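You operate a simulated robot arm through the tools that you are given. There is no shell and no other tool.

You run a simulated robot arm. Do the job below in one go: nothing can be reset, and whatever is moved stays where it is left.

Task
Put things in order on the top of the card bench. At the end: the green shaker stands where the grey tin cup stood; the small grey weight is on the brown grey-taped carton; the grey stone block stands where the clear brown powder jar stood; the grey tin cup stands where the small grey weight stood; the clear brown powder jar is on the white lot box (marked "BOIL 1"); whatever was shut is shut again. Leave all else as you found it, and nothing knocked over. Set down upright: brown powder jar.

It is judged by the outcome, as a careful person would: the job done as asked, and still so three seconds after it is handed in. It fails if anything else is knocked over, pushed out of place, dropped, spilled or broken.

Robot
A 7-joint arm with a two-finger gripper, fixed in place. Base frame: the origin is at the foot of the arm, x ahead of it, y to its left, z up; the work surface is at about z = 0.784. Units: m, rad, N and s.
With the tool pointing down near the work surface it reaches from about 0.34 to 0.72 m from the base axis. Its first joint turns from -1.152 to 1.152 rad. Payload 2.45 kg.
Tool frame: the origin (TCP) lies between the finger pads and is the grasp point; the fingertips stand 0.026 m ahead of it; z points along the fingers, y is the line along which they close. Largest opening 0.096 m; the body of the gripper starts 0.069 m behind the TCP.
Orientation is told as [roll, pitch, yaw] about the base's x, y, z axes, in that order, counted from this pose: with the fingers straight down and closing along the base's y, the tool's x points along the base's -x, its y along +y and its z along -z.

Tools
- The arm moves only by the tool jog_arm. Its argument "increments" is a list of rows, each an object (a shift or turn left out is 0, a gripper value left out holds the last) with "travel": the shift along the tool's x, y, z in units of 30 mm (1.0 is 30 mm), a list of three; "delta_rot": the turn, a rotation vector about the tool's x, y, z in units of 4 degrees (1.0 is 4 degrees), a list of three; "gripper": the finger opening in m, from 0 to 0.096. In form: [{"travel": [tx, ty, tz], "delta_rot": [wx, wy, wz], "gripper": gripper}, ...]. A call has 1 to 20 rows; each row shifts and turns the commanded pose from where the row before left it, along the tool's axes as they then stand. A call with a number of a shift or a turn outside -1 to 1 is refused whole. Rows are played at 5 a second. More than 0.05 m and 0.15 rad between two rows, or a gripper value outside its range, and nothing of the call is played. A pose out of reach is approached as far as the arm can. The call stops where the force on the tool passes 40 N (or 10 N more than at its start, if that is more) or the arm is blocked; 0.2 s more then pass. Each finger halts on what it meets, pressing with about 26 N; the grip force reading is that of the motor and also rises with nothing between the fingers. The clock runs only during rows and for 0.2 s after the last one: add rows that do not move to give the fingers time. The reply holds the time, the measured pose of the TCP, the force on the tool along the base axes, the opening and the grip force, in the units named above and with some noise, with the torque about the TCP (base axes, N m) and any sound that the robot's microphone picked up.
- Cameras (640 x 400 px; columns grow to the right, rows downward): "scene" is fixed at [0.1571, -0.4026, 1.4024]; the picture's right is [0.56, -0.83, 0.00], its down [-0.63, -0.42, -0.66] and it looks along [0.54, 0.37, -0.76] (base axes); focal length 309 px, centre (320, 200). "wrist" rides on the gripper at [0.082, 0.003, -0.098] in the tool frame; the picture's right is [-0.04, 1.00, 0.00], its down [-0.73, -0.03, -0.68] and it looks along [-0.68, -0.03, 0.73] (tool axes); focal length 256 px, centre (320, 200). There is no depth. A picture from a camera that has moved, and an enlarged one, comes with that camera's place and axes in the base frame and with its lens. The place of the scene camera against the robot may be out by one fixed shift of up to 0.025 m in any direction.
- camera(camera): a new picture of that camera. It takes no simulated time.
- inspect(camera, box): a new picture of the part [left, top, right, bottom] of that camera's present view, enlarged. It takes no simulated time.
- finish_job(): hands the job in; it is judged then, once.

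Nothing tells you positions but the pictures and the camera data. Unless the task says otherwise, let go and move clear before handing in.

The tools are called after ">>>" by a JSON object that holds its "method" and its "body". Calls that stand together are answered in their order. jog_arm: Moves the arm, as the interface text tells. Its arguments: {"type":"object","properties":{"increments":{"type":"array"}},"required":["increments"]} The other tools are called the same way: camera (camera) takes a picture; inspect (camera, box) takes an enlarged picture of a part of a camera's view; finish_job () hands the job in.

At the start:

```text
time: 0.0
ee_pos: [0.3888, 0.1465, 1.0916]
ee_rot: [0.002, 0.0, 0.001]
contact_force: [-0.2, -0.9, -0.5]
wrist_torque: [-0.03, -0.02, -0.04]
grip_width: 0.0961
finger_force: 0.1
```

scene: 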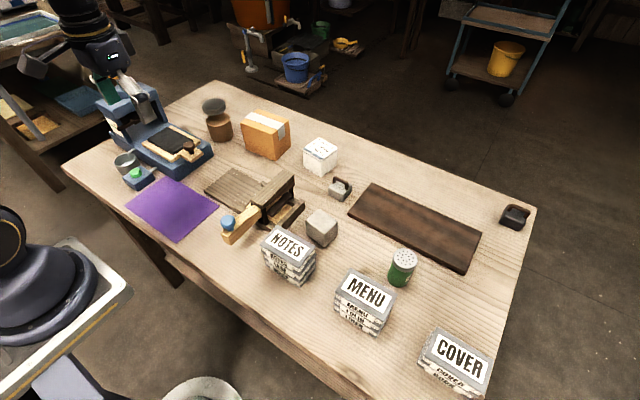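
wrist: 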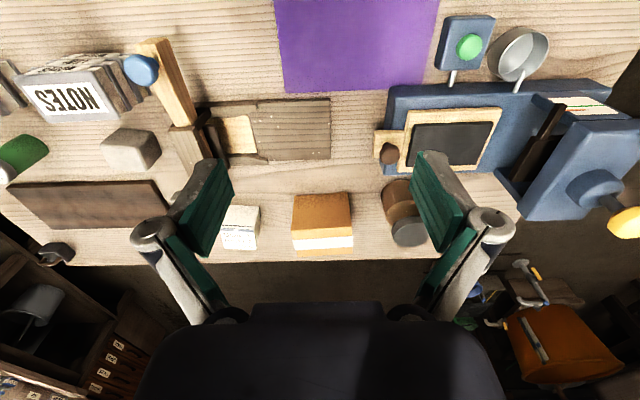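

I see the bench with the press, jar, carton, lot box, weight, stone block, shaker and type blocks. I'll look closer before moving anything.

>>> {"method": "inspect", "body": {"camera": "scene", "box": [60, 80, 220, 180]}}

>>> {"method": "inspect", "body": {"camera": "scene", "box": [190, 80, 350, 180]}}

>>> {"method": "inspect", "body": {"camera": "scene", "box": [200, 150, 360, 250]}}

>>> {"method": "inspect", "body": {"camera": "scene", "box": [340, 170, 540, 295]}}

>>> {"method": "inspect", "body": {"camera": "wrist", "box": [360, 0, 640, 175]}}

>>> {"method": "inspect", "body": {"camera": "wrist", "box": [180, 130, 460, 305]}}

>>> {"method": "inspect", "body": {"camera": "wrist", "box": [0, 30, 280, 205]}}

```text
4.00 times, centred on (140, 130) of scene
camera zoom: at [0.1571, -0.4026, 1.4024], right [0.56, -0.83, 0.0], down [-0.63, -0.42, -0.66], along [0.54, 0.37, -0.76], focal length 1237 px, centre (1040, 480)
```

zoom: 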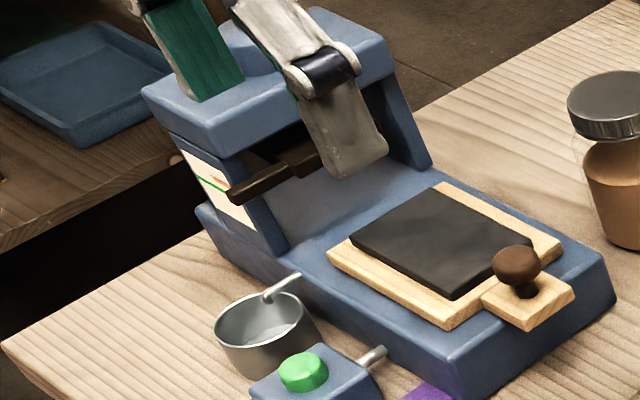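

```text
4.00 times, centred on (270, 130) of scene
camera zoom: at [0.1571, -0.4026, 1.4024], right [0.56, -0.83, 0.0], down [-0.63, -0.42, -0.66], along [0.54, 0.37, -0.76], focal length 1237 px, centre (520, 480)
```

zoom: 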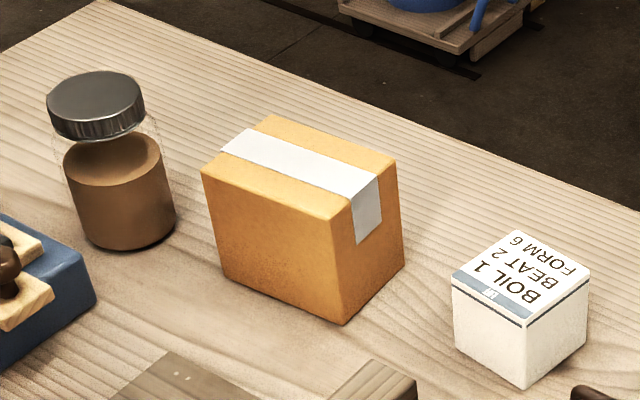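

```text
4.00 times, centred on (280, 200) of scene
camera zoom: at [0.1571, -0.4026, 1.4024], right [0.56, -0.83, 0.0], down [-0.63, -0.42, -0.66], along [0.54, 0.37, -0.76], focal length 1237 px, centre (480, 200)
```

zoom: 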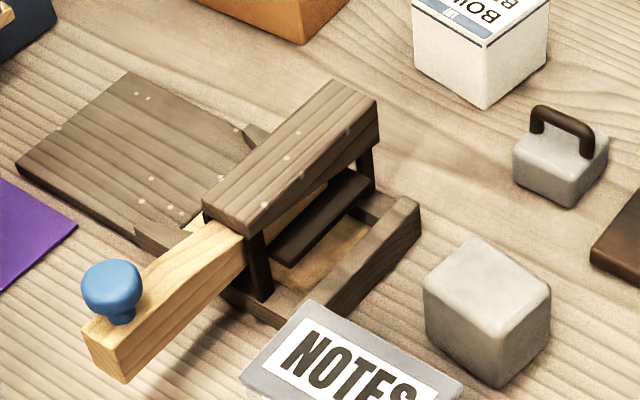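

```text
3.20 times, centred on (440, 232) of scene
camera zoom: at [0.1571, -0.4026, 1.4024], right [0.56, -0.83, 0.0], down [-0.63, -0.42, -0.66], along [0.54, 0.37, -0.76], focal length 990 px, centre (-64, 96)
```

zoom: 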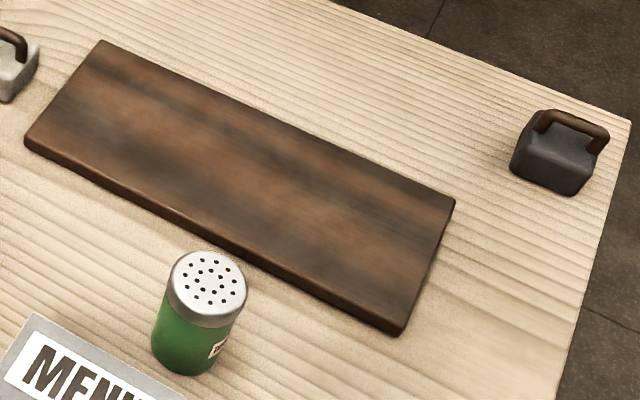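

```text
2.29 times, centred on (500, 88) of wrist
camera zoom: at [0.3086, 0.1503, 1.1906], right [0.04, 1.0, 0.0], down [0.73, -0.03, 0.68], along [0.68, -0.03, -0.73], focal length 585 px, centre (-91, 457)
```

zoom: 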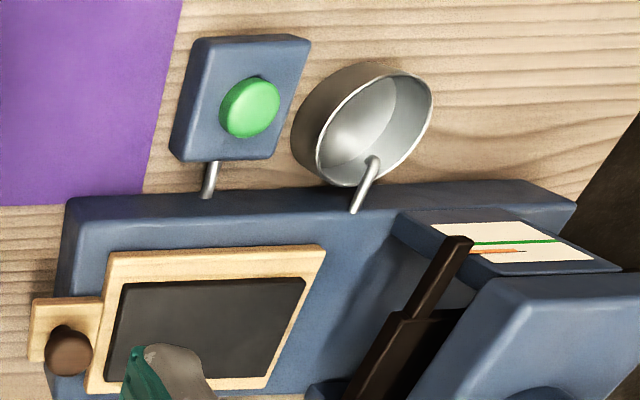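

```text
2.29 times, centred on (320, 218) of wrist
camera zoom: at [0.3086, 0.1503, 1.1906], right [0.04, 1.0, 0.0], down [0.73, -0.03, 0.68], along [0.68, -0.03, -0.73], focal length 585 px, centre (320, 160)
```

zoom: 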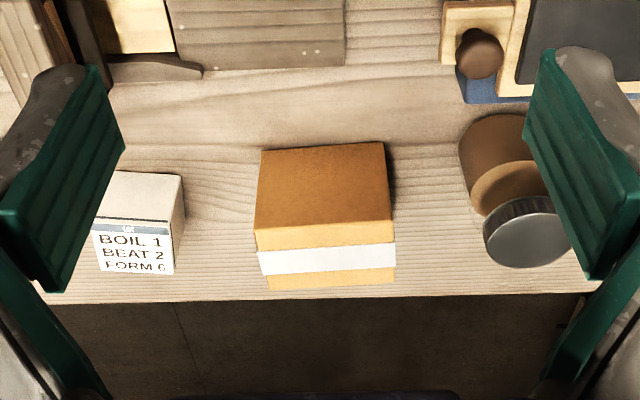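

```text
2.29 times, centred on (140, 118) of wrist
camera zoom: at [0.3086, 0.1503, 1.1906], right [0.04, 1.0, 0.0], down [0.73, -0.03, 0.68], along [0.68, -0.03, -0.73], focal length 585 px, centre (731, 389)
```

zoom: 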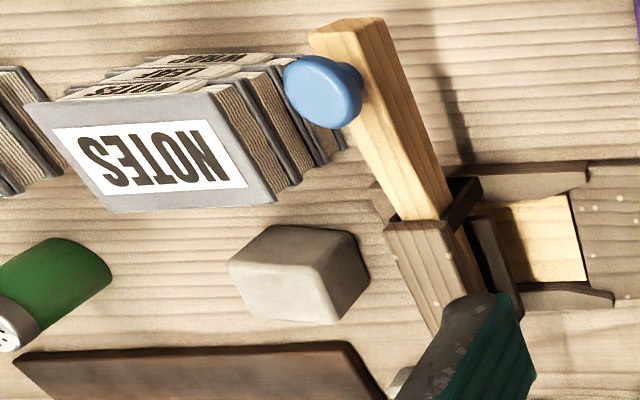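

The objects are all visible. I'll move over to the weight side at height for an accurate wrist view.

>>> {"method": "jog_arm", "body": {"increments": [{"travel": [-0.3, -0.93, 0.1]}, {"travel": [-0.3, -0.93, 0.1]}, {"travel": [-0.3, -0.93, 0.1]}, {"travel": [-0.3, -0.93, 0.1]}, {"travel": [-0.3, -0.93, 0.1]}, {"travel": [-0.3, -0.93, 0.1]}, {"travel": [-0.3, -0.93, 0.1]}, {"travel": [-0.3, -0.93, 0.1]}, {"travel": [-0.3, -0.93, 0.1]}, {"travel": [-0.3, -0.93, 0.1]}, {}]}}

>>> {"method": "camera", "body": {"camera": "wrist"}}

>>> {"method": "camera", "body": {"camera": "scene"}}

```text
time: 2.4
ee_pos: [0.4791, -0.1294, 1.0603]
ee_rot: [-0.001, 0.002, 0.001]
contact_force: [0.2, -0.1, 0.1]
wrist_torque: [-0.01, -0.03, 0.0]
grip_width: 0.096
finger_force: 0.1
```

```text
taken
camera wrist: at [0.3983, -0.1272, 1.1599], right [0.04, 1.0, 0.0], down [0.73, -0.03, 0.68], along [0.68, -0.03, -0.73], focal length 256 px, centre (320, 200)
```

wrist: 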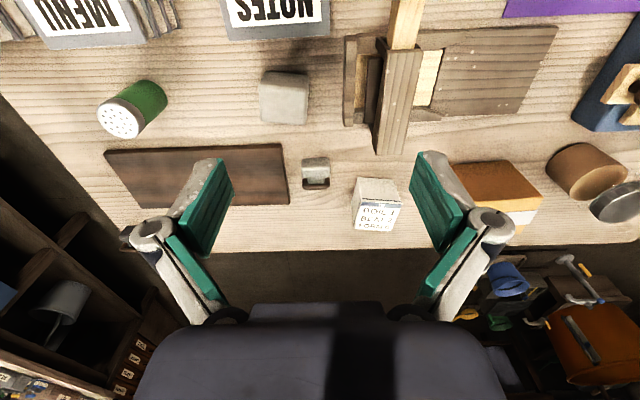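

```text
taken
```

scene: 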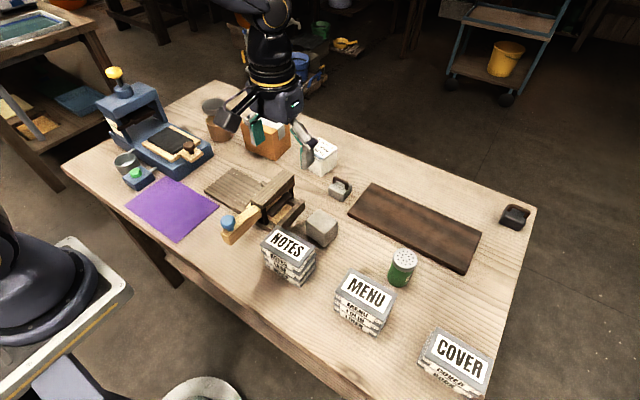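

The weight, lot box, stone and shaker are in the wrist view. I'll enlarge these regions to measure them.

>>> {"method": "inspect", "body": {"camera": "wrist", "box": [270, 145, 430, 245]}}

>>> {"method": "inspect", "body": {"camera": "wrist", "box": [80, 50, 320, 200]}}

>>> {"method": "inspect", "body": {"camera": "wrist", "box": [440, 110, 640, 235]}}

>>> {"method": "inspect", "body": {"camera": "scene", "box": [90, 60, 220, 210]}}

```text
4.00 times, centred on (350, 195) of wrist
camera zoom: at [0.3983, -0.1272, 1.1599], right [0.04, 1.0, 0.0], down [0.73, -0.03, 0.68], along [0.68, -0.03, -0.73], focal length 1024 px, centre (200, 220)
```

zoom: 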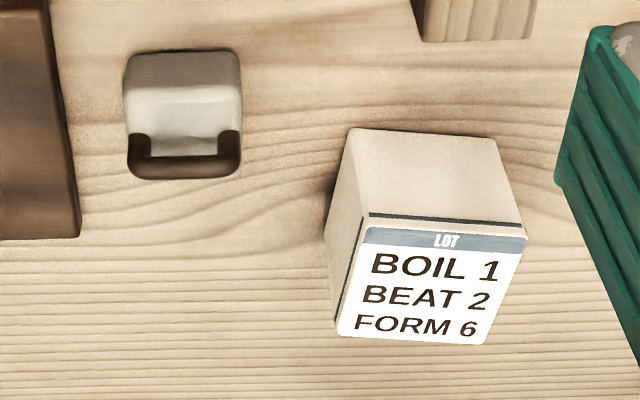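

```text
2.67 times, centred on (200, 125) of wrist
camera zoom: at [0.3983, -0.1272, 1.1599], right [0.04, 1.0, 0.0], down [0.73, -0.03, 0.68], along [0.68, -0.03, -0.73], focal length 683 px, centre (640, 400)
```

zoom: 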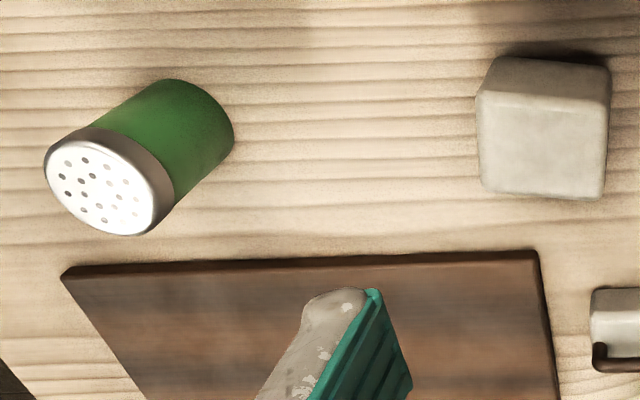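

```text
3.20 times, centred on (540, 172) of wrist
camera zoom: at [0.3983, -0.1272, 1.1599], right [0.04, 1.0, 0.0], down [0.73, -0.03, 0.68], along [0.68, -0.03, -0.73], focal length 819 px, centre (-384, 288)
```

zoom: 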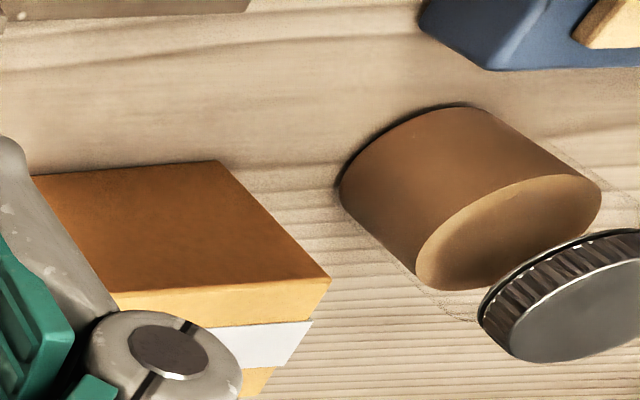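

```text
2.67 times, centred on (155, 135) of scene
camera zoom: at [0.1571, -0.4026, 1.4024], right [0.56, -0.83, 0.0], down [-0.63, -0.42, -0.66], along [0.54, 0.37, -0.76], focal length 825 px, centre (760, 373)
```

zoom: 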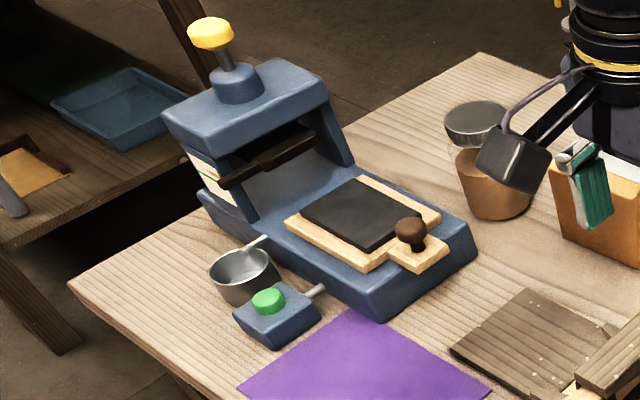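

The weight is near (0.672, -0.146), body about 46 mm wide; the lot box top is near (0.735, -0.04), z 0.846. I'll go above the weight for a close look.

>>> {"method": "jog_arm", "body": {"increments": [{"travel": [-0.8, -0.07, 0.6]}, {"travel": [-0.8, -0.07, 0.6]}, {"travel": [-0.8, -0.07, 0.6]}, {"travel": [-0.8, -0.07, 0.6]}, {"travel": [-0.8, -0.07, 0.6]}, {"travel": [-0.8, -0.07, 0.6]}, {"travel": [-0.8, -0.07, 0.6]}, {"travel": [-0.8, -0.06, 0.6], "gripper": 0.08}, {}]}}

>>> {"method": "camera", "body": {"camera": "wrist"}}

>>> {"method": "camera", "body": {"camera": "scene"}}

```text
time: 4.4
ee_pos: [0.6707, -0.148, 0.9183]
ee_rot: [0.0, 0.0, 0.0]
contact_force: [-0.4, -0.6, 0.2]
wrist_torque: [-0.04, -0.01, -0.02]
grip_width: 0.0799
finger_force: 0.1
```

```text
taken
camera wrist: at [0.5901, -0.1448, 1.0176], right [0.04, 1.0, 0.0], down [0.73, -0.03, 0.68], along [0.68, -0.03, -0.73], focal length 256 px, centre (320, 200)
```

wrist: 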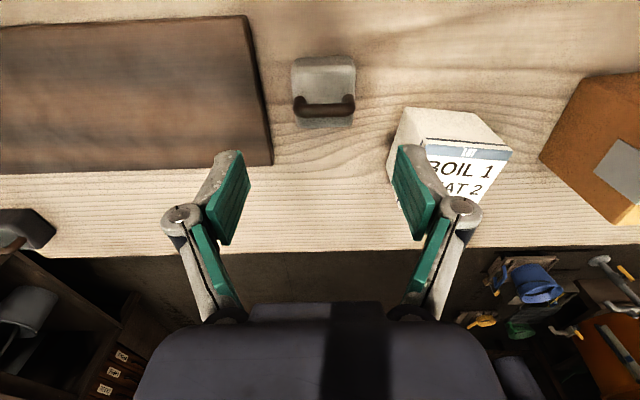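

```text
taken
```

scene: 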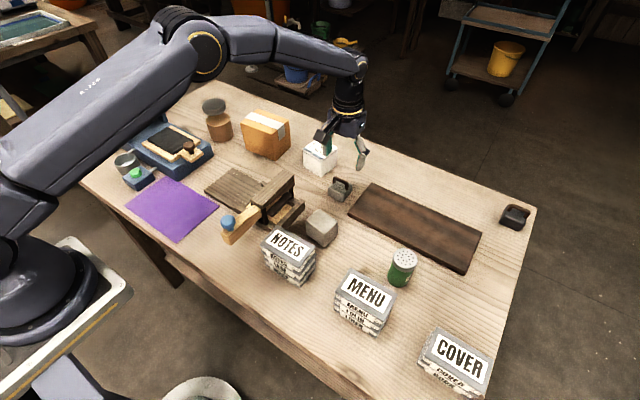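

The weight is below and slightly nearer in x than the TCP. I'll enlarge it.

>>> {"method": "inspect", "body": {"camera": "wrist", "box": [260, 30, 420, 130]}}

>>> {"method": "inspect", "body": {"camera": "scene", "box": [300, 130, 400, 205]}}

```text
4.00 times, centred on (340, 80) of wrist
camera zoom: at [0.5901, -0.1448, 1.0176], right [0.04, 1.0, 0.0], down [0.73, -0.03, 0.68], along [0.68, -0.03, -0.73], focal length 1024 px, centre (240, 680)
```

zoom: 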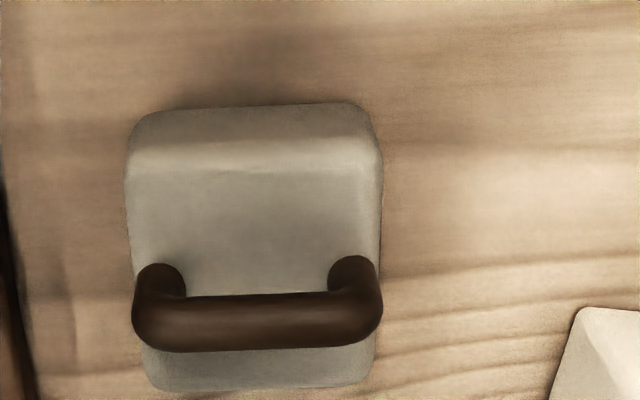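

```text
5.33 times, centred on (350, 168) of scene
camera zoom: at [0.1571, -0.4026, 1.4024], right [0.56, -0.83, 0.0], down [-0.63, -0.42, -0.66], along [0.54, 0.37, -0.76], focal length 1650 px, centre (160, 373)
```

zoom: 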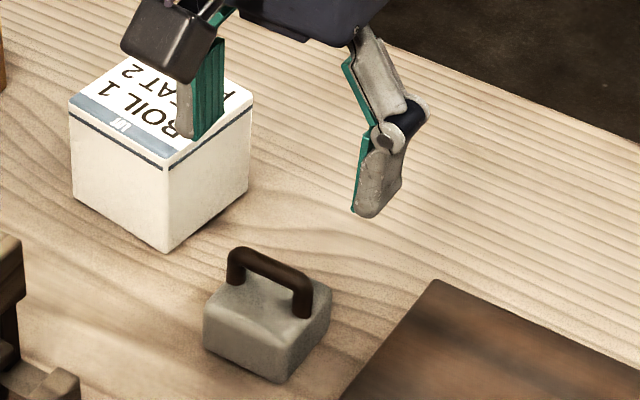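

The weight centre is (0.672, -0.146), body 48 mm square and about 28 mm high with the handle above. I'll descend and grip the body.

>>> {"method": "jog_arm", "body": {"increments": [{"travel": [-0.04, 0.06, 0.8], "gripper": 0.072}, {"travel": [0, 0, 0.8]}, {"travel": [0, 0, 0.8]}, {"travel": [0, 0, 0.7]}, {"travel": [0, 0, 0.33]}, {}, {}]}}

>>> {"method": "camera", "body": {"camera": "wrist"}}

>>> {"method": "inspect", "body": {"camera": "scene", "box": [290, 130, 410, 205]}}

```text
time: 6.0
ee_pos: [0.6726, -0.1464, 0.8156]
ee_rot: [-0.001, -0.001, 0.001]
contact_force: [-0.7, 0.1, 0.4]
wrist_torque: [-0.04, 0.01, -0.02]
grip_width: 0.0719
finger_force: 0.0
```

```text
taken
camera wrist: at [0.5916, -0.1417, 0.9135], right [0.04, 1.0, 0.0], down [0.73, -0.03, 0.68], along [0.68, -0.03, -0.73], focal length 256 px, centre (320, 200)
```

wrist: 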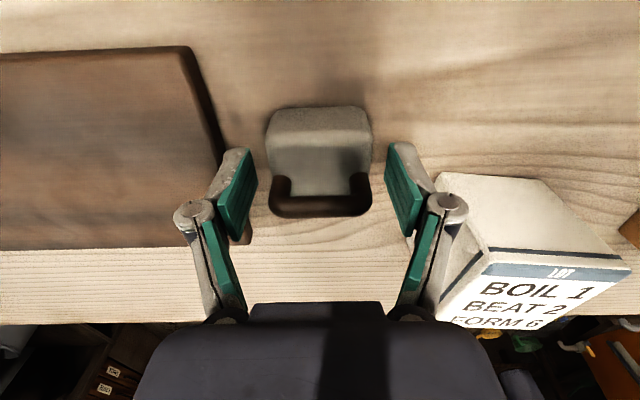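

```text
5.33 times, centred on (350, 168) of scene
camera zoom: at [0.1571, -0.4026, 1.4024], right [0.56, -0.83, 0.0], down [-0.63, -0.42, -0.66], along [0.54, 0.37, -0.76], focal length 1650 px, centre (160, 373)
```

zoom: 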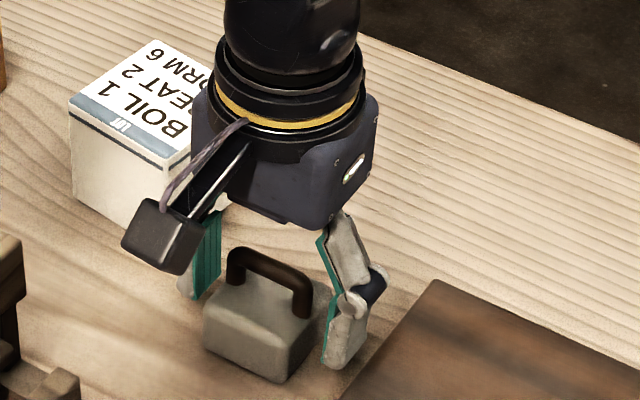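

The fingers straddle the weight evenly. Closing and lifting a little.

>>> {"method": "jog_arm", "body": {"increments": [{"gripper": 0.03}, {}, {}, {}, {"travel": [0, 0, -0.5]}, {"travel": [0, 0, -1]}, {"travel": [0, 0, -1]}, {}]}}

>>> {"method": "camera", "body": {"camera": "wrist"}}

>>> {"method": "inspect", "body": {"camera": "scene", "box": [290, 110, 410, 205]}}

```text
time: 7.8
ee_pos: [0.672, -0.1483, 0.8885]
ee_rot: [0.0, 0.001, -0.001]
contact_force: [0.4, -0.9, -1.9]
wrist_torque: [-0.01, -0.03, -0.02]
grip_width: 0.0496
finger_force: 25.8
```

```text
taken
camera wrist: at [0.5913, -0.1452, 0.9879], right [0.04, 1.0, 0.0], down [0.73, -0.03, 0.68], along [0.68, -0.03, -0.73], focal length 256 px, centre (320, 200)
```

wrist: 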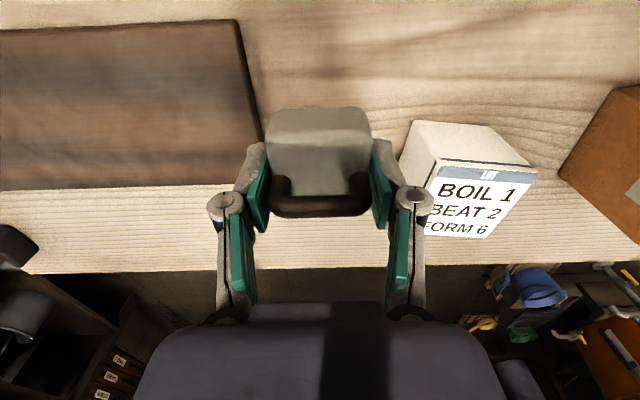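

```text
4.21 times, centred on (350, 158) of scene
camera zoom: at [0.1572, -0.4026, 1.4024], right [0.56, -0.83, 0.0], down [-0.63, -0.42, -0.65], along [0.54, 0.37, -0.76], focal length 1302 px, centre (194, 379)
```

zoom: 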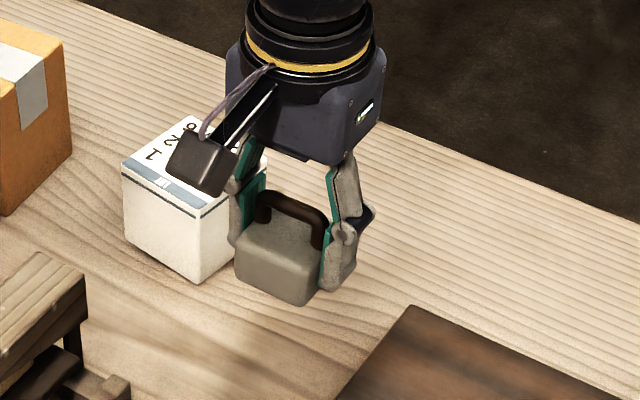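

The weight is held. I'll raise it and carry it over the carton centre (about 0.71, 0.137, top z ≈ 0.88).

>>> {"method": "jog_arm", "body": {"increments": [{"travel": [0, 0, -0.8]}, {"travel": [0, 0, -0.8]}, {"travel": [0, 0, -0.8]}, {"travel": [0, 0, -0.8]}, {"travel": [0, 0.95, 0]}, {"travel": [0, 0.95, 0]}, {"travel": [0, 0.95, 0]}, {"travel": [0, 0.95, 0]}, {"travel": [0, 0.95, 0]}, {"travel": [0, 0.95, 0]}, {"travel": [0, 0.95, 0]}, {"travel": [0, 0.95, 0]}, {"travel": [0, 0.95, 0]}, {"travel": [0, 0.95, 0]}, {}]}}

>>> {"method": "camera", "body": {"camera": "wrist"}}

>>> {"method": "camera", "body": {"camera": "scene"}}

```text
time: 11.0
ee_pos: [0.6735, 0.1396, 0.9859]
ee_rot: [-0.001, 0.0, 0.0]
contact_force: [-0.2, 1.0, -2.4]
wrist_torque: [0.0, -0.02, 0.0]
grip_width: 0.0498
finger_force: 26.2
```

```text
taken
camera wrist: at [0.5917, 0.1431, 1.0842], right [0.04, 1.0, 0.0], down [0.73, -0.03, 0.68], along [0.68, -0.03, -0.73], focal length 256 px, centre (320, 200)
```

wrist: 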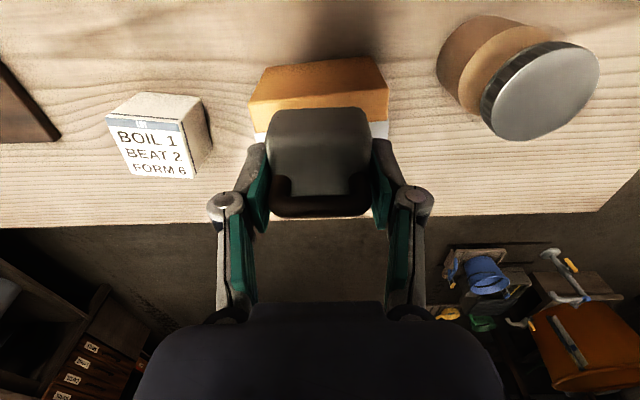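

```text
taken
```

scene: 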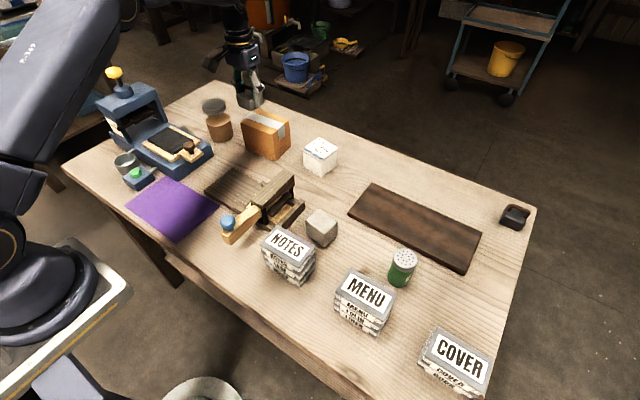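

I'll enlarge the carton to check its outline from this angle before lowering.

>>> {"method": "inspect", "body": {"camera": "wrist", "box": [230, 40, 410, 150]}}

>>> {"method": "inspect", "body": {"camera": "scene", "box": [190, 50, 310, 165]}}

```text
3.56 times, centred on (320, 95) of wrist
camera zoom: at [0.5917, 0.1431, 1.0842], right [0.04, 1.0, 0.0], down [0.73, -0.03, 0.68], along [0.68, -0.03, -0.73], focal length 910 px, centre (320, 573)
```

zoom: 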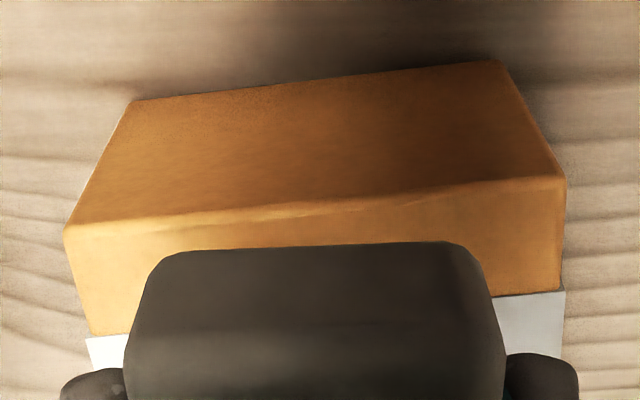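

```text
3.48 times, centred on (250, 108) of scene
camera zoom: at [0.1572, -0.4026, 1.4024], right [0.56, -0.83, 0.0], down [-0.63, -0.42, -0.65], along [0.54, 0.37, -0.76], focal length 1076 px, centre (564, 522)
```

zoom: 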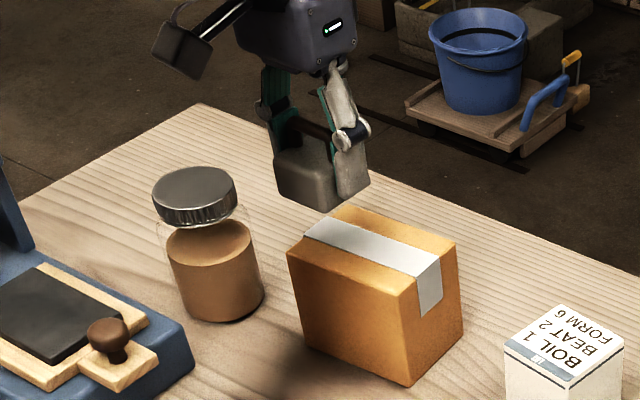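

The carton top is confirmed at z ≈ 0.880, centre about (0.713, 0.139). I'll move out over it and lower the weight.

>>> {"method": "jog_arm", "body": {"increments": [{"travel": [-0.62, 0, 0]}, {"travel": [-0.61, 0, 0]}, {}, {"travel": [0, 0, 0.7]}, {"travel": [0, 0, 0.7]}, {"travel": [0, 0, 0.6]}, {"travel": [0, 0, 0.3]}, {}, {}]}}

>>> {"method": "camera", "body": {"camera": "wrist"}}

>>> {"method": "inspect", "body": {"camera": "scene", "box": [190, 50, 310, 165]}}

```text
time: 13.0
ee_pos: [0.7099, 0.1388, 0.9173]
ee_rot: [-0.001, 0.0, 0.001]
contact_force: [-0.1, 0.2, -2.1]
wrist_torque: [0.01, -0.01, -0.03]
grip_width: 0.0496
finger_force: 26.4
```

```text
taken
camera wrist: at [0.6292, 0.1416, 1.0158], right [0.04, 1.0, 0.0], down [0.73, -0.03, 0.68], along [0.68, -0.03, -0.73], focal length 256 px, centre (320, 200)
```

wrist: 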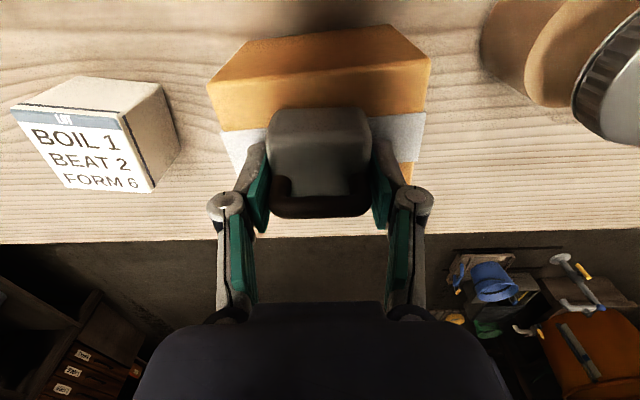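

```text
3.48 times, centred on (250, 108) of scene
camera zoom: at [0.1572, -0.4026, 1.4024], right [0.56, -0.83, 0.0], down [-0.63, -0.42, -0.65], along [0.54, 0.37, -0.76], focal length 1076 px, centre (564, 522)
```

zoom: 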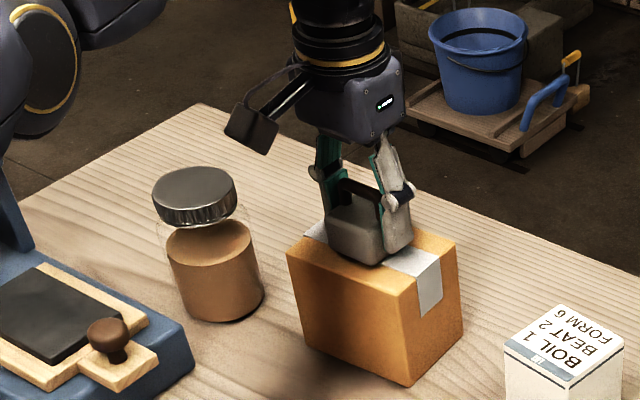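

The arm reaches there fine. A few more millimetres down to contact.

>>> {"method": "jog_arm", "body": {"increments": [{"travel": [0, 0, 0.1]}, {}, {"travel": [0, 0, 0.05]}, {}]}}

```text
time: 14.0
ee_pos: [0.7115, 0.1375, 0.9155]
ee_rot: [0.0, -0.004, 0.0]
contact_force: [-7.0, -1.3, 19.6]
wrist_torque: [-0.08, 0.33, 0.01]
grip_width: 0.05
finger_force: 26.5
```

Contact made. Opening and rising clear.

>>> {"method": "jog_arm", "body": {"increments": [{"travel": [0, 0, -0.04], "gripper": 0.05}, {"gripper": 0.058}, {"gripper": 0.07}, {"gripper": 0.08}, {}, {"travel": [0, 0, -0.5]}, {"travel": [0, 0, -1]}, {"travel": [0, 0, -1]}, {"travel": [0, 0, -1]}, {}]}}

>>> {"method": "camera", "body": {"camera": "wrist"}}

>>> {"method": "inspect", "body": {"camera": "scene", "box": [190, 50, 310, 165]}}

```text
time: 16.2
ee_pos: [0.7086, 0.1367, 1.02]
ee_rot: [0.0, -0.002, 0.001]
contact_force: [0.1, -0.6, -0.4]
wrist_torque: [-0.02, -0.02, -0.02]
grip_width: 0.0804
finger_force: 0.0
```

```text
taken
camera wrist: at [0.6271, 0.1401, 1.1182], right [0.04, 1.0, 0.0], down [0.73, -0.03, 0.68], along [0.68, -0.03, -0.73], focal length 256 px, centre (320, 200)
```

wrist: 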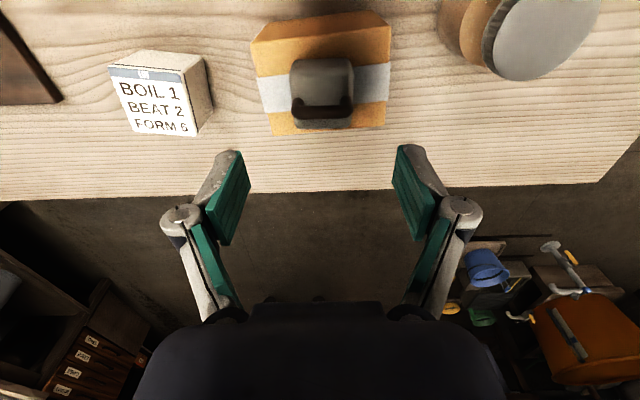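

```text
3.48 times, centred on (250, 108) of scene
camera zoom: at [0.1571, -0.4026, 1.4024], right [0.56, -0.83, 0.0], down [-0.63, -0.42, -0.66], along [0.54, 0.37, -0.76], focal length 1076 px, centre (564, 522)
```

zoom: 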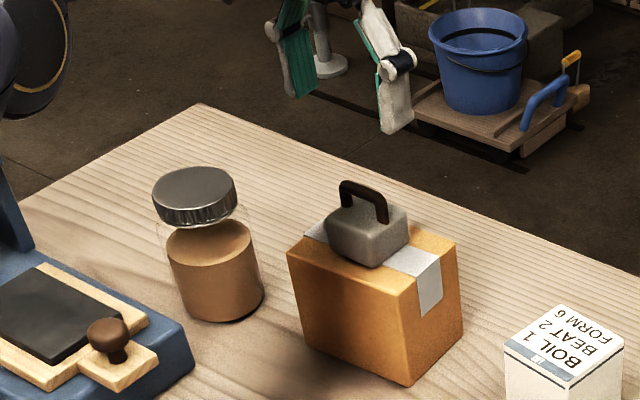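

The weight stands well on the carton. Next I look at the tin cup beside the press from above.

>>> {"method": "jog_arm", "body": {"increments": [{"travel": [0.9, 0.3, -0.3]}, {"travel": [0.9, 0.3, -0.3]}, {"travel": [0.9, 0.3, -0.3]}, {"travel": [0.9, 0.3, -0.3]}, {"travel": [0.9, 0.3, -0.3]}, {"travel": [0.9, 0.3, -0.3]}, {"travel": [0.9, 0.4, 0]}, {"travel": [0.9, 0.4, 0]}, {"travel": [0.9, 0.5, 0]}, {"travel": [0.9, 0.5, 0]}, {"travel": [0.9, 0.6, 0]}, {"travel": [0.9, 0.6, 0]}, {"travel": [0.9, 0.6, 0]}, {}]}}

>>> {"method": "camera", "body": {"camera": "wrist"}}

>>> {"method": "camera", "body": {"camera": "scene"}}

```text
time: 19.2
ee_pos: [0.3577, 0.301, 1.0723]
ee_rot: [-0.001, 0.0, 0.0]
contact_force: [-0.4, 0.1, 0.1]
wrist_torque: [0.03, 0.01, 0.02]
grip_width: 0.0799
finger_force: 0.1
```

```text
taken
camera wrist: at [0.2767, 0.3042, 1.1711], right [0.04, 1.0, 0.0], down [0.73, -0.03, 0.68], along [0.68, -0.03, -0.73], focal length 256 px, centre (320, 200)
```

wrist: 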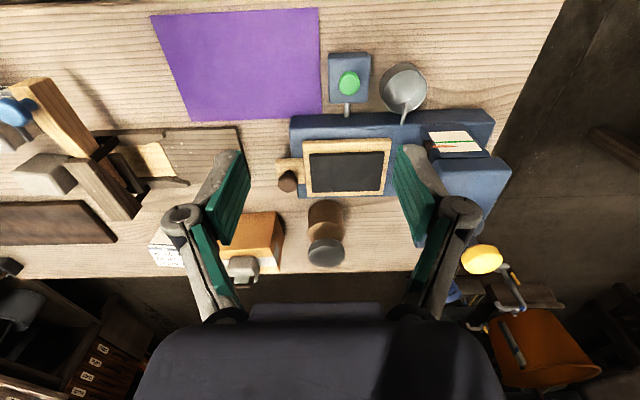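

```text
taken
```

scene: 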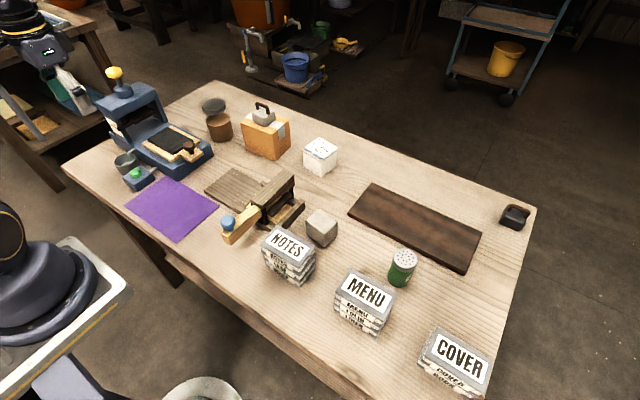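

>>> {"method": "inspect", "body": {"camera": "wrist", "box": [280, 40, 520, 190]}}

>>> {"method": "inspect", "body": {"camera": "wrist", "box": [340, 50, 450, 140]}}

>>> {"method": "inspect", "body": {"camera": "scene", "box": [90, 130, 180, 200]}}

```text
2.67 times, centred on (400, 115) of wrist
camera zoom: at [0.2767, 0.3042, 1.1711], right [0.04, 1.0, 0.0], down [0.73, -0.03, 0.68], along [0.68, -0.03, -0.73], focal length 683 px, centre (107, 427)
```

zoom: 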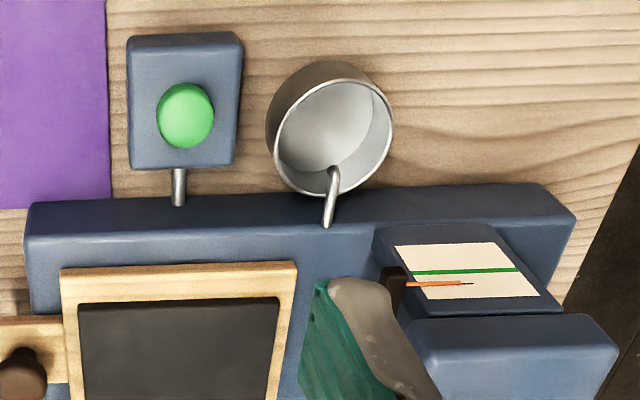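

```text
4.44 times, centred on (395, 95) of wrist
camera zoom: at [0.2767, 0.3042, 1.1711], right [0.04, 1.0, 0.0], down [0.73, -0.03, 0.68], along [0.68, -0.03, -0.73], focal length 1138 px, centre (-13, 667)
```

zoom: 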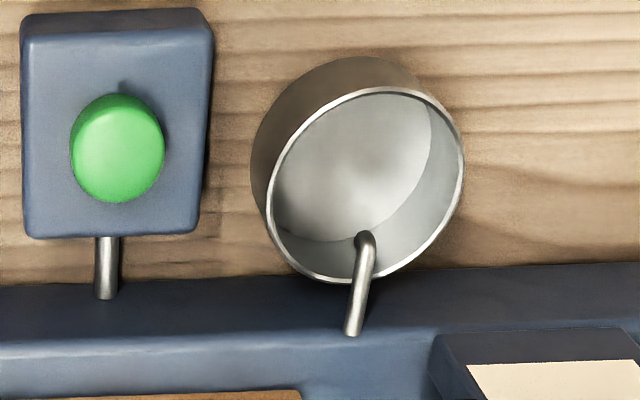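

```text
5.71 times, centred on (135, 165) of scene
camera zoom: at [0.1571, -0.4026, 1.4024], right [0.56, -0.83, 0.0], down [-0.63, -0.42, -0.66], along [0.54, 0.37, -0.76], focal length 1767 px, centre (1377, 400)
```

zoom: 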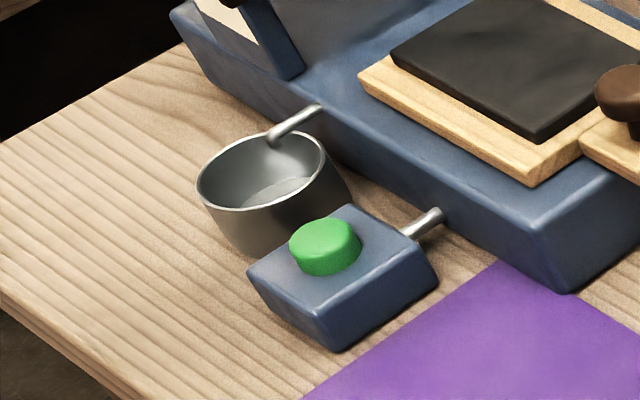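

A spout comes out of the press's side over the tin cup, so the cup can't be lifted straight up; it must first slide out toward the base. I'll turn the wrist by 90° to look at the spout/rim heights from the side.

>>> {"method": "jog_arm", "body": {"increments": [{"delta_rot": [0, 0, -1]}, {"delta_rot": [0, 0, -1]}, {"delta_rot": [0, 0, -1]}, {"delta_rot": [0, 0, -1]}, {"delta_rot": [0, 0, -1]}, {"delta_rot": [0, 0, -1]}, {"delta_rot": [0, 0, -1]}, {"delta_rot": [0, 0, -1]}, {"delta_rot": [0, 0, -1]}, {"delta_rot": [0, 0, -1]}, {"delta_rot": [0, 0, -1]}, {"delta_rot": [0, 0, -1]}, {"delta_rot": [0, 0, -1]}, {"delta_rot": [0, 0, -1]}, {"delta_rot": [0, 0, -1]}, {"delta_rot": [0, 0, -1]}, {"delta_rot": [0, 0, -1]}, {"delta_rot": [0, 0, -1]}, {"delta_rot": [0, 0, -1]}, {"delta_rot": [0, 0, -1]}]}}

>>> {"method": "jog_arm", "body": {"increments": [{"delta_rot": [0, 0, -1]}, {"delta_rot": [0, 0, -1]}, {"delta_rot": [0, 0, -0.5]}, {"travel": [0, -0.7, 1]}, {"travel": [0, -0.7, 1]}, {"travel": [0, 0, 1]}, {"travel": [0, 0, 1]}, {"delta_rot": [0, -1, 0]}, {"delta_rot": [0, -1, 0]}, {"delta_rot": [0, -1, 0]}, {"delta_rot": [0, -1, 0]}, {"delta_rot": [0, -1, 0]}, {}]}}

>>> {"method": "camera", "body": {"camera": "wrist"}}

>>> {"method": "camera", "body": {"camera": "scene"}}

```text
time: 23.4
ee_pos: [0.3573, 0.3007, 1.0724]
ee_rot: [0.001, 0.0, 1.398]
contact_force: [0.0, -0.1, 0.5]
wrist_torque: [-0.01, -0.01, 0.03]
grip_width: 0.0798
finger_force: 0.1
```

```text
time: 26.2
ee_pos: [0.401, 0.2999, 0.9536]
ee_rot: [0.002, -0.35, 1.572]
contact_force: [-0.1, -0.4, -0.6]
wrist_torque: [0.04, -0.02, -0.02]
grip_width: 0.08
finger_force: 0.0
```

```text
taken
camera wrist: at [0.3985, 0.19, 1.0178], right [-1.0, 0.04, 0.01], down [0.03, 0.46, 0.89], along [0.03, 0.89, -0.46], focal length 256 px, centre (320, 200)
```

wrist: 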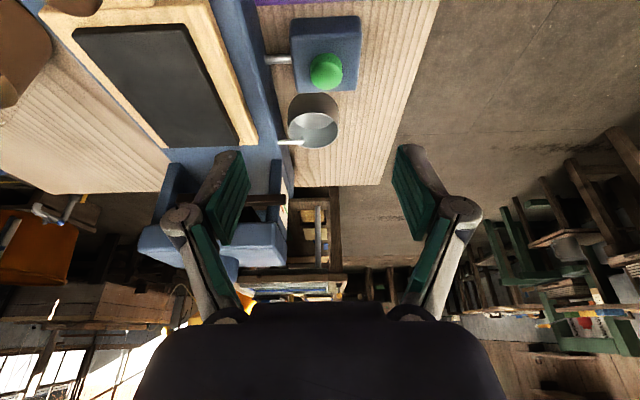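

```text
taken
```

scene: 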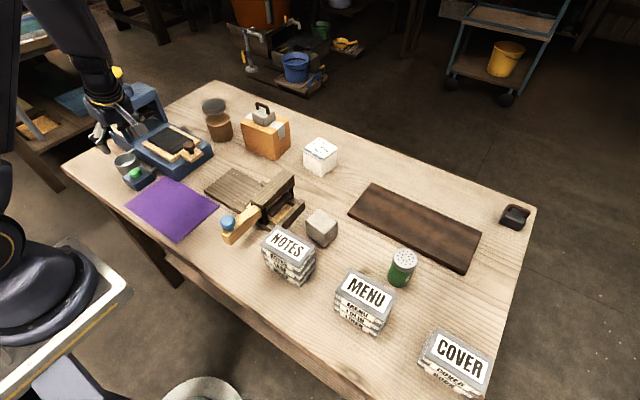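

>>> {"method": "inspect", "body": {"camera": "wrist", "box": [240, 70, 400, 170]}}

>>> {"method": "inspect", "body": {"camera": "wrist", "box": [270, 85, 350, 160]}}

```text
4.00 times, centred on (320, 120) of wrist
camera zoom: at [0.3985, 0.19, 1.0178], right [-1.0, 0.04, 0.01], down [0.03, 0.46, 0.89], along [0.03, 0.89, -0.46], focal length 1024 px, centre (320, 520)
```

zoom: 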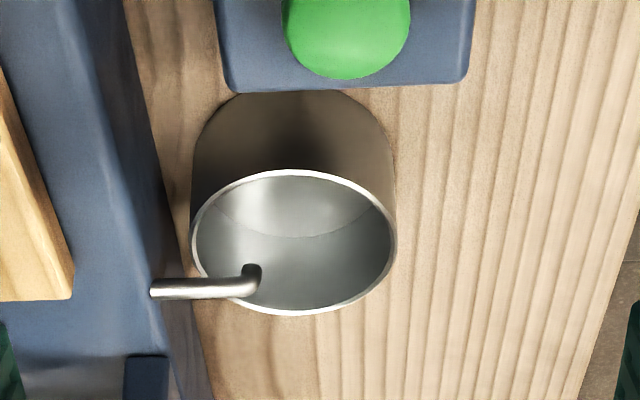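

```text
5.33 times, centred on (310, 122) of wrist
camera zoom: at [0.3985, 0.19, 1.0178], right [-1.0, 0.04, 0.01], down [0.03, 0.46, 0.89], along [0.03, 0.89, -0.46], focal length 1365 px, centre (373, 613)
```

zoom: 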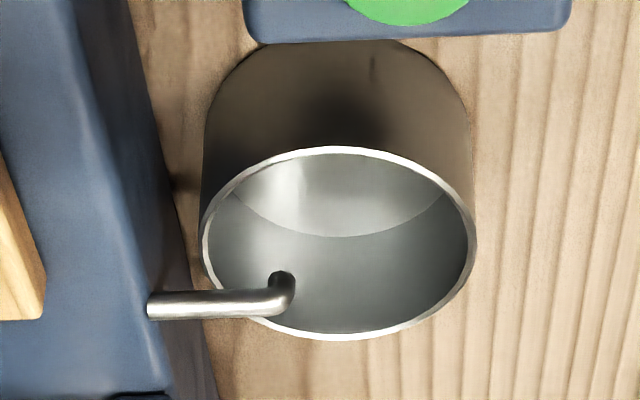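

Triangulated: spout end at (0.423, 0.411), bottom z ≈ 0.824; cup rim z ≈ 0.818, centre (0.411, 0.413), Ø ≈ 58 mm. I'll pinch the near (-x) wall of the cup, slide it out from under the spout, then lift.

>>> {"method": "jog_arm", "body": {"increments": [{"delta_rot": [0, 1, 0]}, {"delta_rot": [0, 1, 0]}, {"delta_rot": [0, 1, 0]}, {"delta_rot": [0, 1, 0]}, {"delta_rot": [0, 1, 0], "gripper": 0.03}, {"travel": [-0.94, 0.16, 0]}, {"travel": [-0.94, 0.16, 0]}, {"travel": [-0.94, 0.16, 0]}, {"travel": [-0.94, 0.16, 0]}, {}, {}]}}

>>> {"method": "camera", "body": {"camera": "wrist"}}

>>> {"method": "inspect", "body": {"camera": "scene", "box": [70, 80, 220, 200]}}

```text
time: 28.6
ee_pos: [0.3817, 0.4123, 0.954]
ee_rot: [0.001, -0.001, 1.571]
contact_force: [0.3, 0.3, 0.2]
wrist_torque: [0.02, -0.01, -0.01]
grip_width: 0.0301
finger_force: 0.0
```

```text
taken
camera wrist: at [0.3791, 0.3313, 1.0519], right [-1.0, 0.04, 0.0], down [0.03, 0.73, 0.68], along [0.03, 0.68, -0.73], focal length 256 px, centre (320, 200)
```

wrist: 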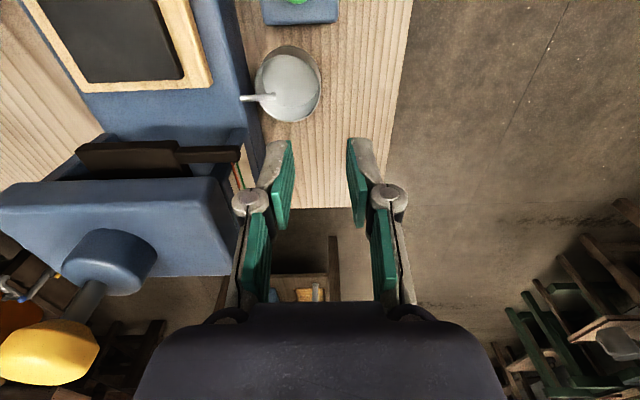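

```text
3.33 times, centred on (145, 140) of scene
camera zoom: at [0.1571, -0.4026, 1.4024], right [0.56, -0.83, 0.0], down [-0.63, -0.42, -0.66], along [0.54, 0.37, -0.76], focal length 1031 px, centre (903, 400)
```

zoom: 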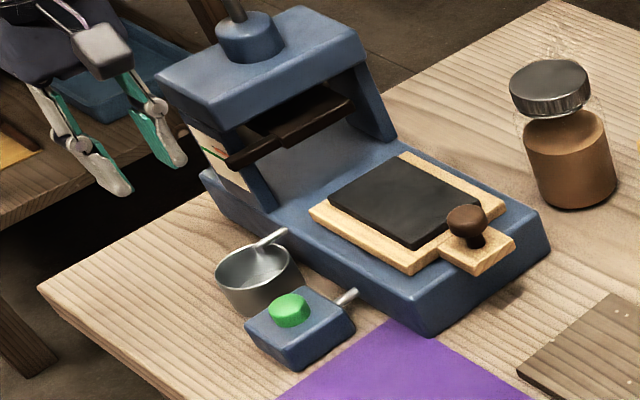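

Aligned above the cup's near wall. I'll go down part way with a narrower opening and check.

>>> {"method": "jog_arm", "body": {"increments": [{"travel": [0, 0, 0.8], "gripper": 0.022}, {"travel": [0, 0, 0.8]}, {"travel": [0, 0, 0.8]}, {"travel": [0, 0, 0.6]}, {}, {}]}}

>>> {"method": "camera", "body": {"camera": "wrist"}}

>>> {"method": "inspect", "body": {"camera": "wrist", "box": [220, 60, 420, 210]}}

>>> {"method": "inspect", "body": {"camera": "scene", "box": [90, 120, 190, 195]}}

```text
time: 30.0
ee_pos: [0.3824, 0.4132, 0.862]
ee_rot: [0.0, -0.002, 1.569]
contact_force: [0.6, 0.7, -0.4]
wrist_torque: [0.0, 0.0, -0.02]
grip_width: 0.022
finger_force: 0.0
```

```text
taken
camera wrist: at [0.3791, 0.3311, 0.961], right [-1.0, 0.04, 0.0], down [0.03, 0.73, 0.68], along [0.03, 0.68, -0.73], focal length 256 px, centre (320, 200)
```

wrist: 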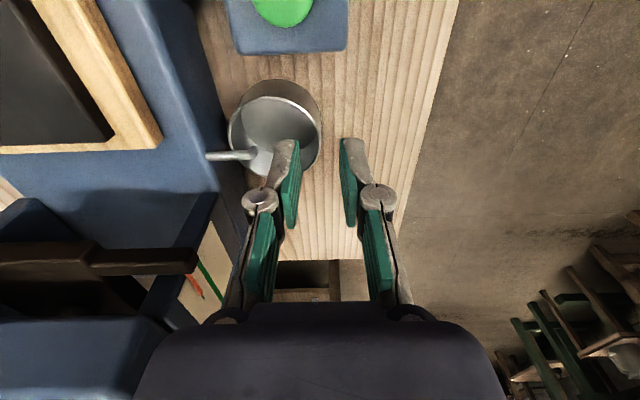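

```text
2.67 times, centred on (320, 135) of wrist
camera zoom: at [0.3791, 0.3311, 0.961], right [-1.0, 0.04, 0.0], down [0.03, 0.73, 0.68], along [0.03, 0.68, -0.73], focal length 683 px, centre (320, 373)
```

zoom: 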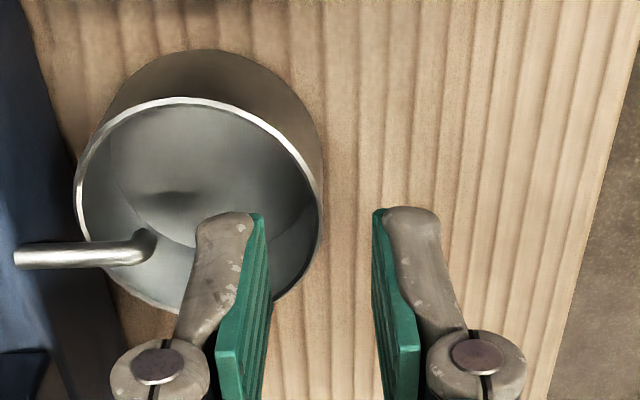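

```text
5.33 times, centred on (140, 158) of scene
camera zoom: at [0.1571, -0.4026, 1.4024], right [0.56, -0.83, 0.0], down [-0.63, -0.42, -0.66], along [0.54, 0.37, -0.76], focal length 1650 px, centre (1280, 427)
```

zoom: 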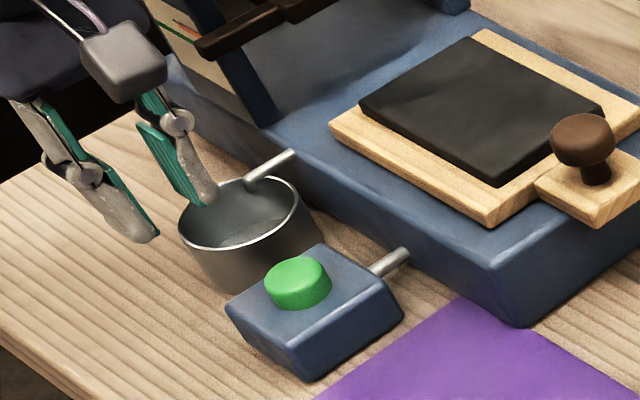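

The wall lies midway between the pads and the inner finger clears the spout. Lowering with a smaller opening, then closing.

>>> {"method": "jog_arm", "body": {"increments": [{"gripper": 0.017}, {"travel": [0, 0, 0.4]}, {"travel": [0, 0, 0.4]}, {"travel": [0, 0, 0.25]}, {}]}}

>>> {"method": "inspect", "body": {"camera": "wrist", "box": [220, 60, 420, 210]}}

>>> {"method": "inspect", "body": {"camera": "scene", "box": [90, 120, 190, 195]}}

```text
time: 31.2
ee_pos: [0.3816, 0.4131, 0.8294]
ee_rot: [-0.001, 0.0, 1.569]
contact_force: [0.8, -0.3, -0.4]
wrist_torque: [0.03, -0.01, 0.03]
grip_width: 0.0169
finger_force: 0.0
```

```text
2.67 times, centred on (320, 135) of wrist
camera zoom: at [0.3787, 0.3319, 0.929], right [-1.0, 0.04, 0.0], down [0.03, 0.73, 0.68], along [0.03, 0.68, -0.73], focal length 683 px, centre (320, 373)
```

zoom: 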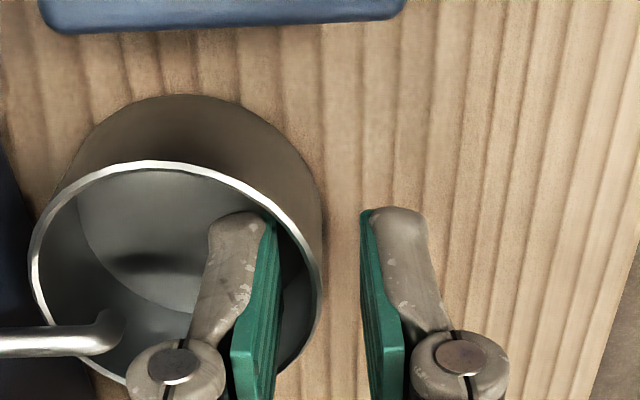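

```text
5.33 times, centred on (140, 158) of scene
camera zoom: at [0.1571, -0.4026, 1.4024], right [0.56, -0.83, 0.0], down [-0.63, -0.42, -0.66], along [0.54, 0.37, -0.76], focal length 1650 px, centre (1280, 427)
```

zoom: 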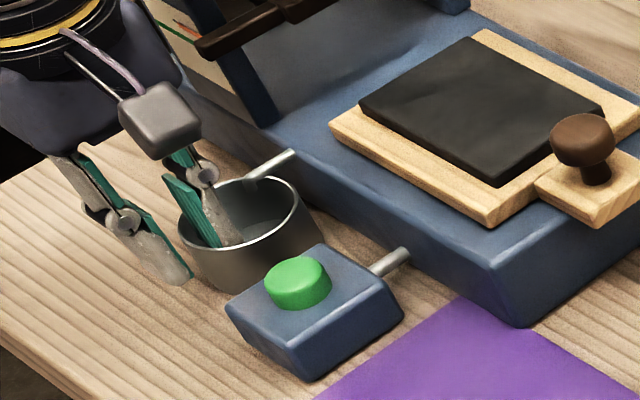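

The inner finger is inside the cup, the outer outside. Closing gently on the wall.

>>> {"method": "jog_arm", "body": {"increments": [{"gripper": 0.0}, {}, {}, {}]}}

>>> {"method": "inspect", "body": {"camera": "wrist", "box": [220, 60, 420, 210]}}

>>> {"method": "inspect", "body": {"camera": "scene", "box": [90, 120, 190, 195]}}

```text
time: 32.2
ee_pos: [0.3808, 0.4137, 0.8305]
ee_rot: [0.002, -0.001, 1.572]
contact_force: [-0.5, 0.6, 0.2]
wrist_torque: [0.01, -0.01, 0.01]
grip_width: 0.0071
finger_force: 26.3
```

```text
2.67 times, centred on (320, 135) of wrist
camera zoom: at [0.3787, 0.3319, 0.9292], right [-1.0, 0.04, 0.0], down [0.03, 0.73, 0.68], along [0.03, 0.68, -0.73], focal length 683 px, centre (320, 373)
```

zoom: 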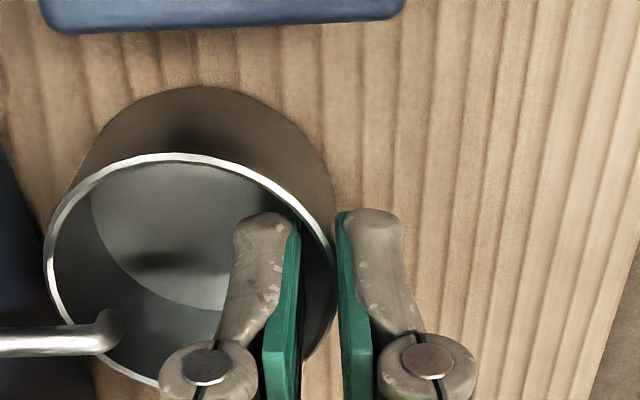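

```text
5.33 times, centred on (140, 158) of scene
camera zoom: at [0.1571, -0.4026, 1.4024], right [0.56, -0.83, 0.0], down [-0.63, -0.42, -0.65], along [0.54, 0.37, -0.76], focal length 1650 px, centre (1280, 427)
```

zoom: 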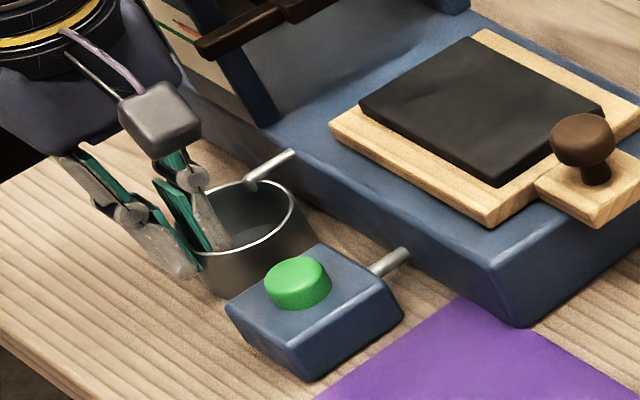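

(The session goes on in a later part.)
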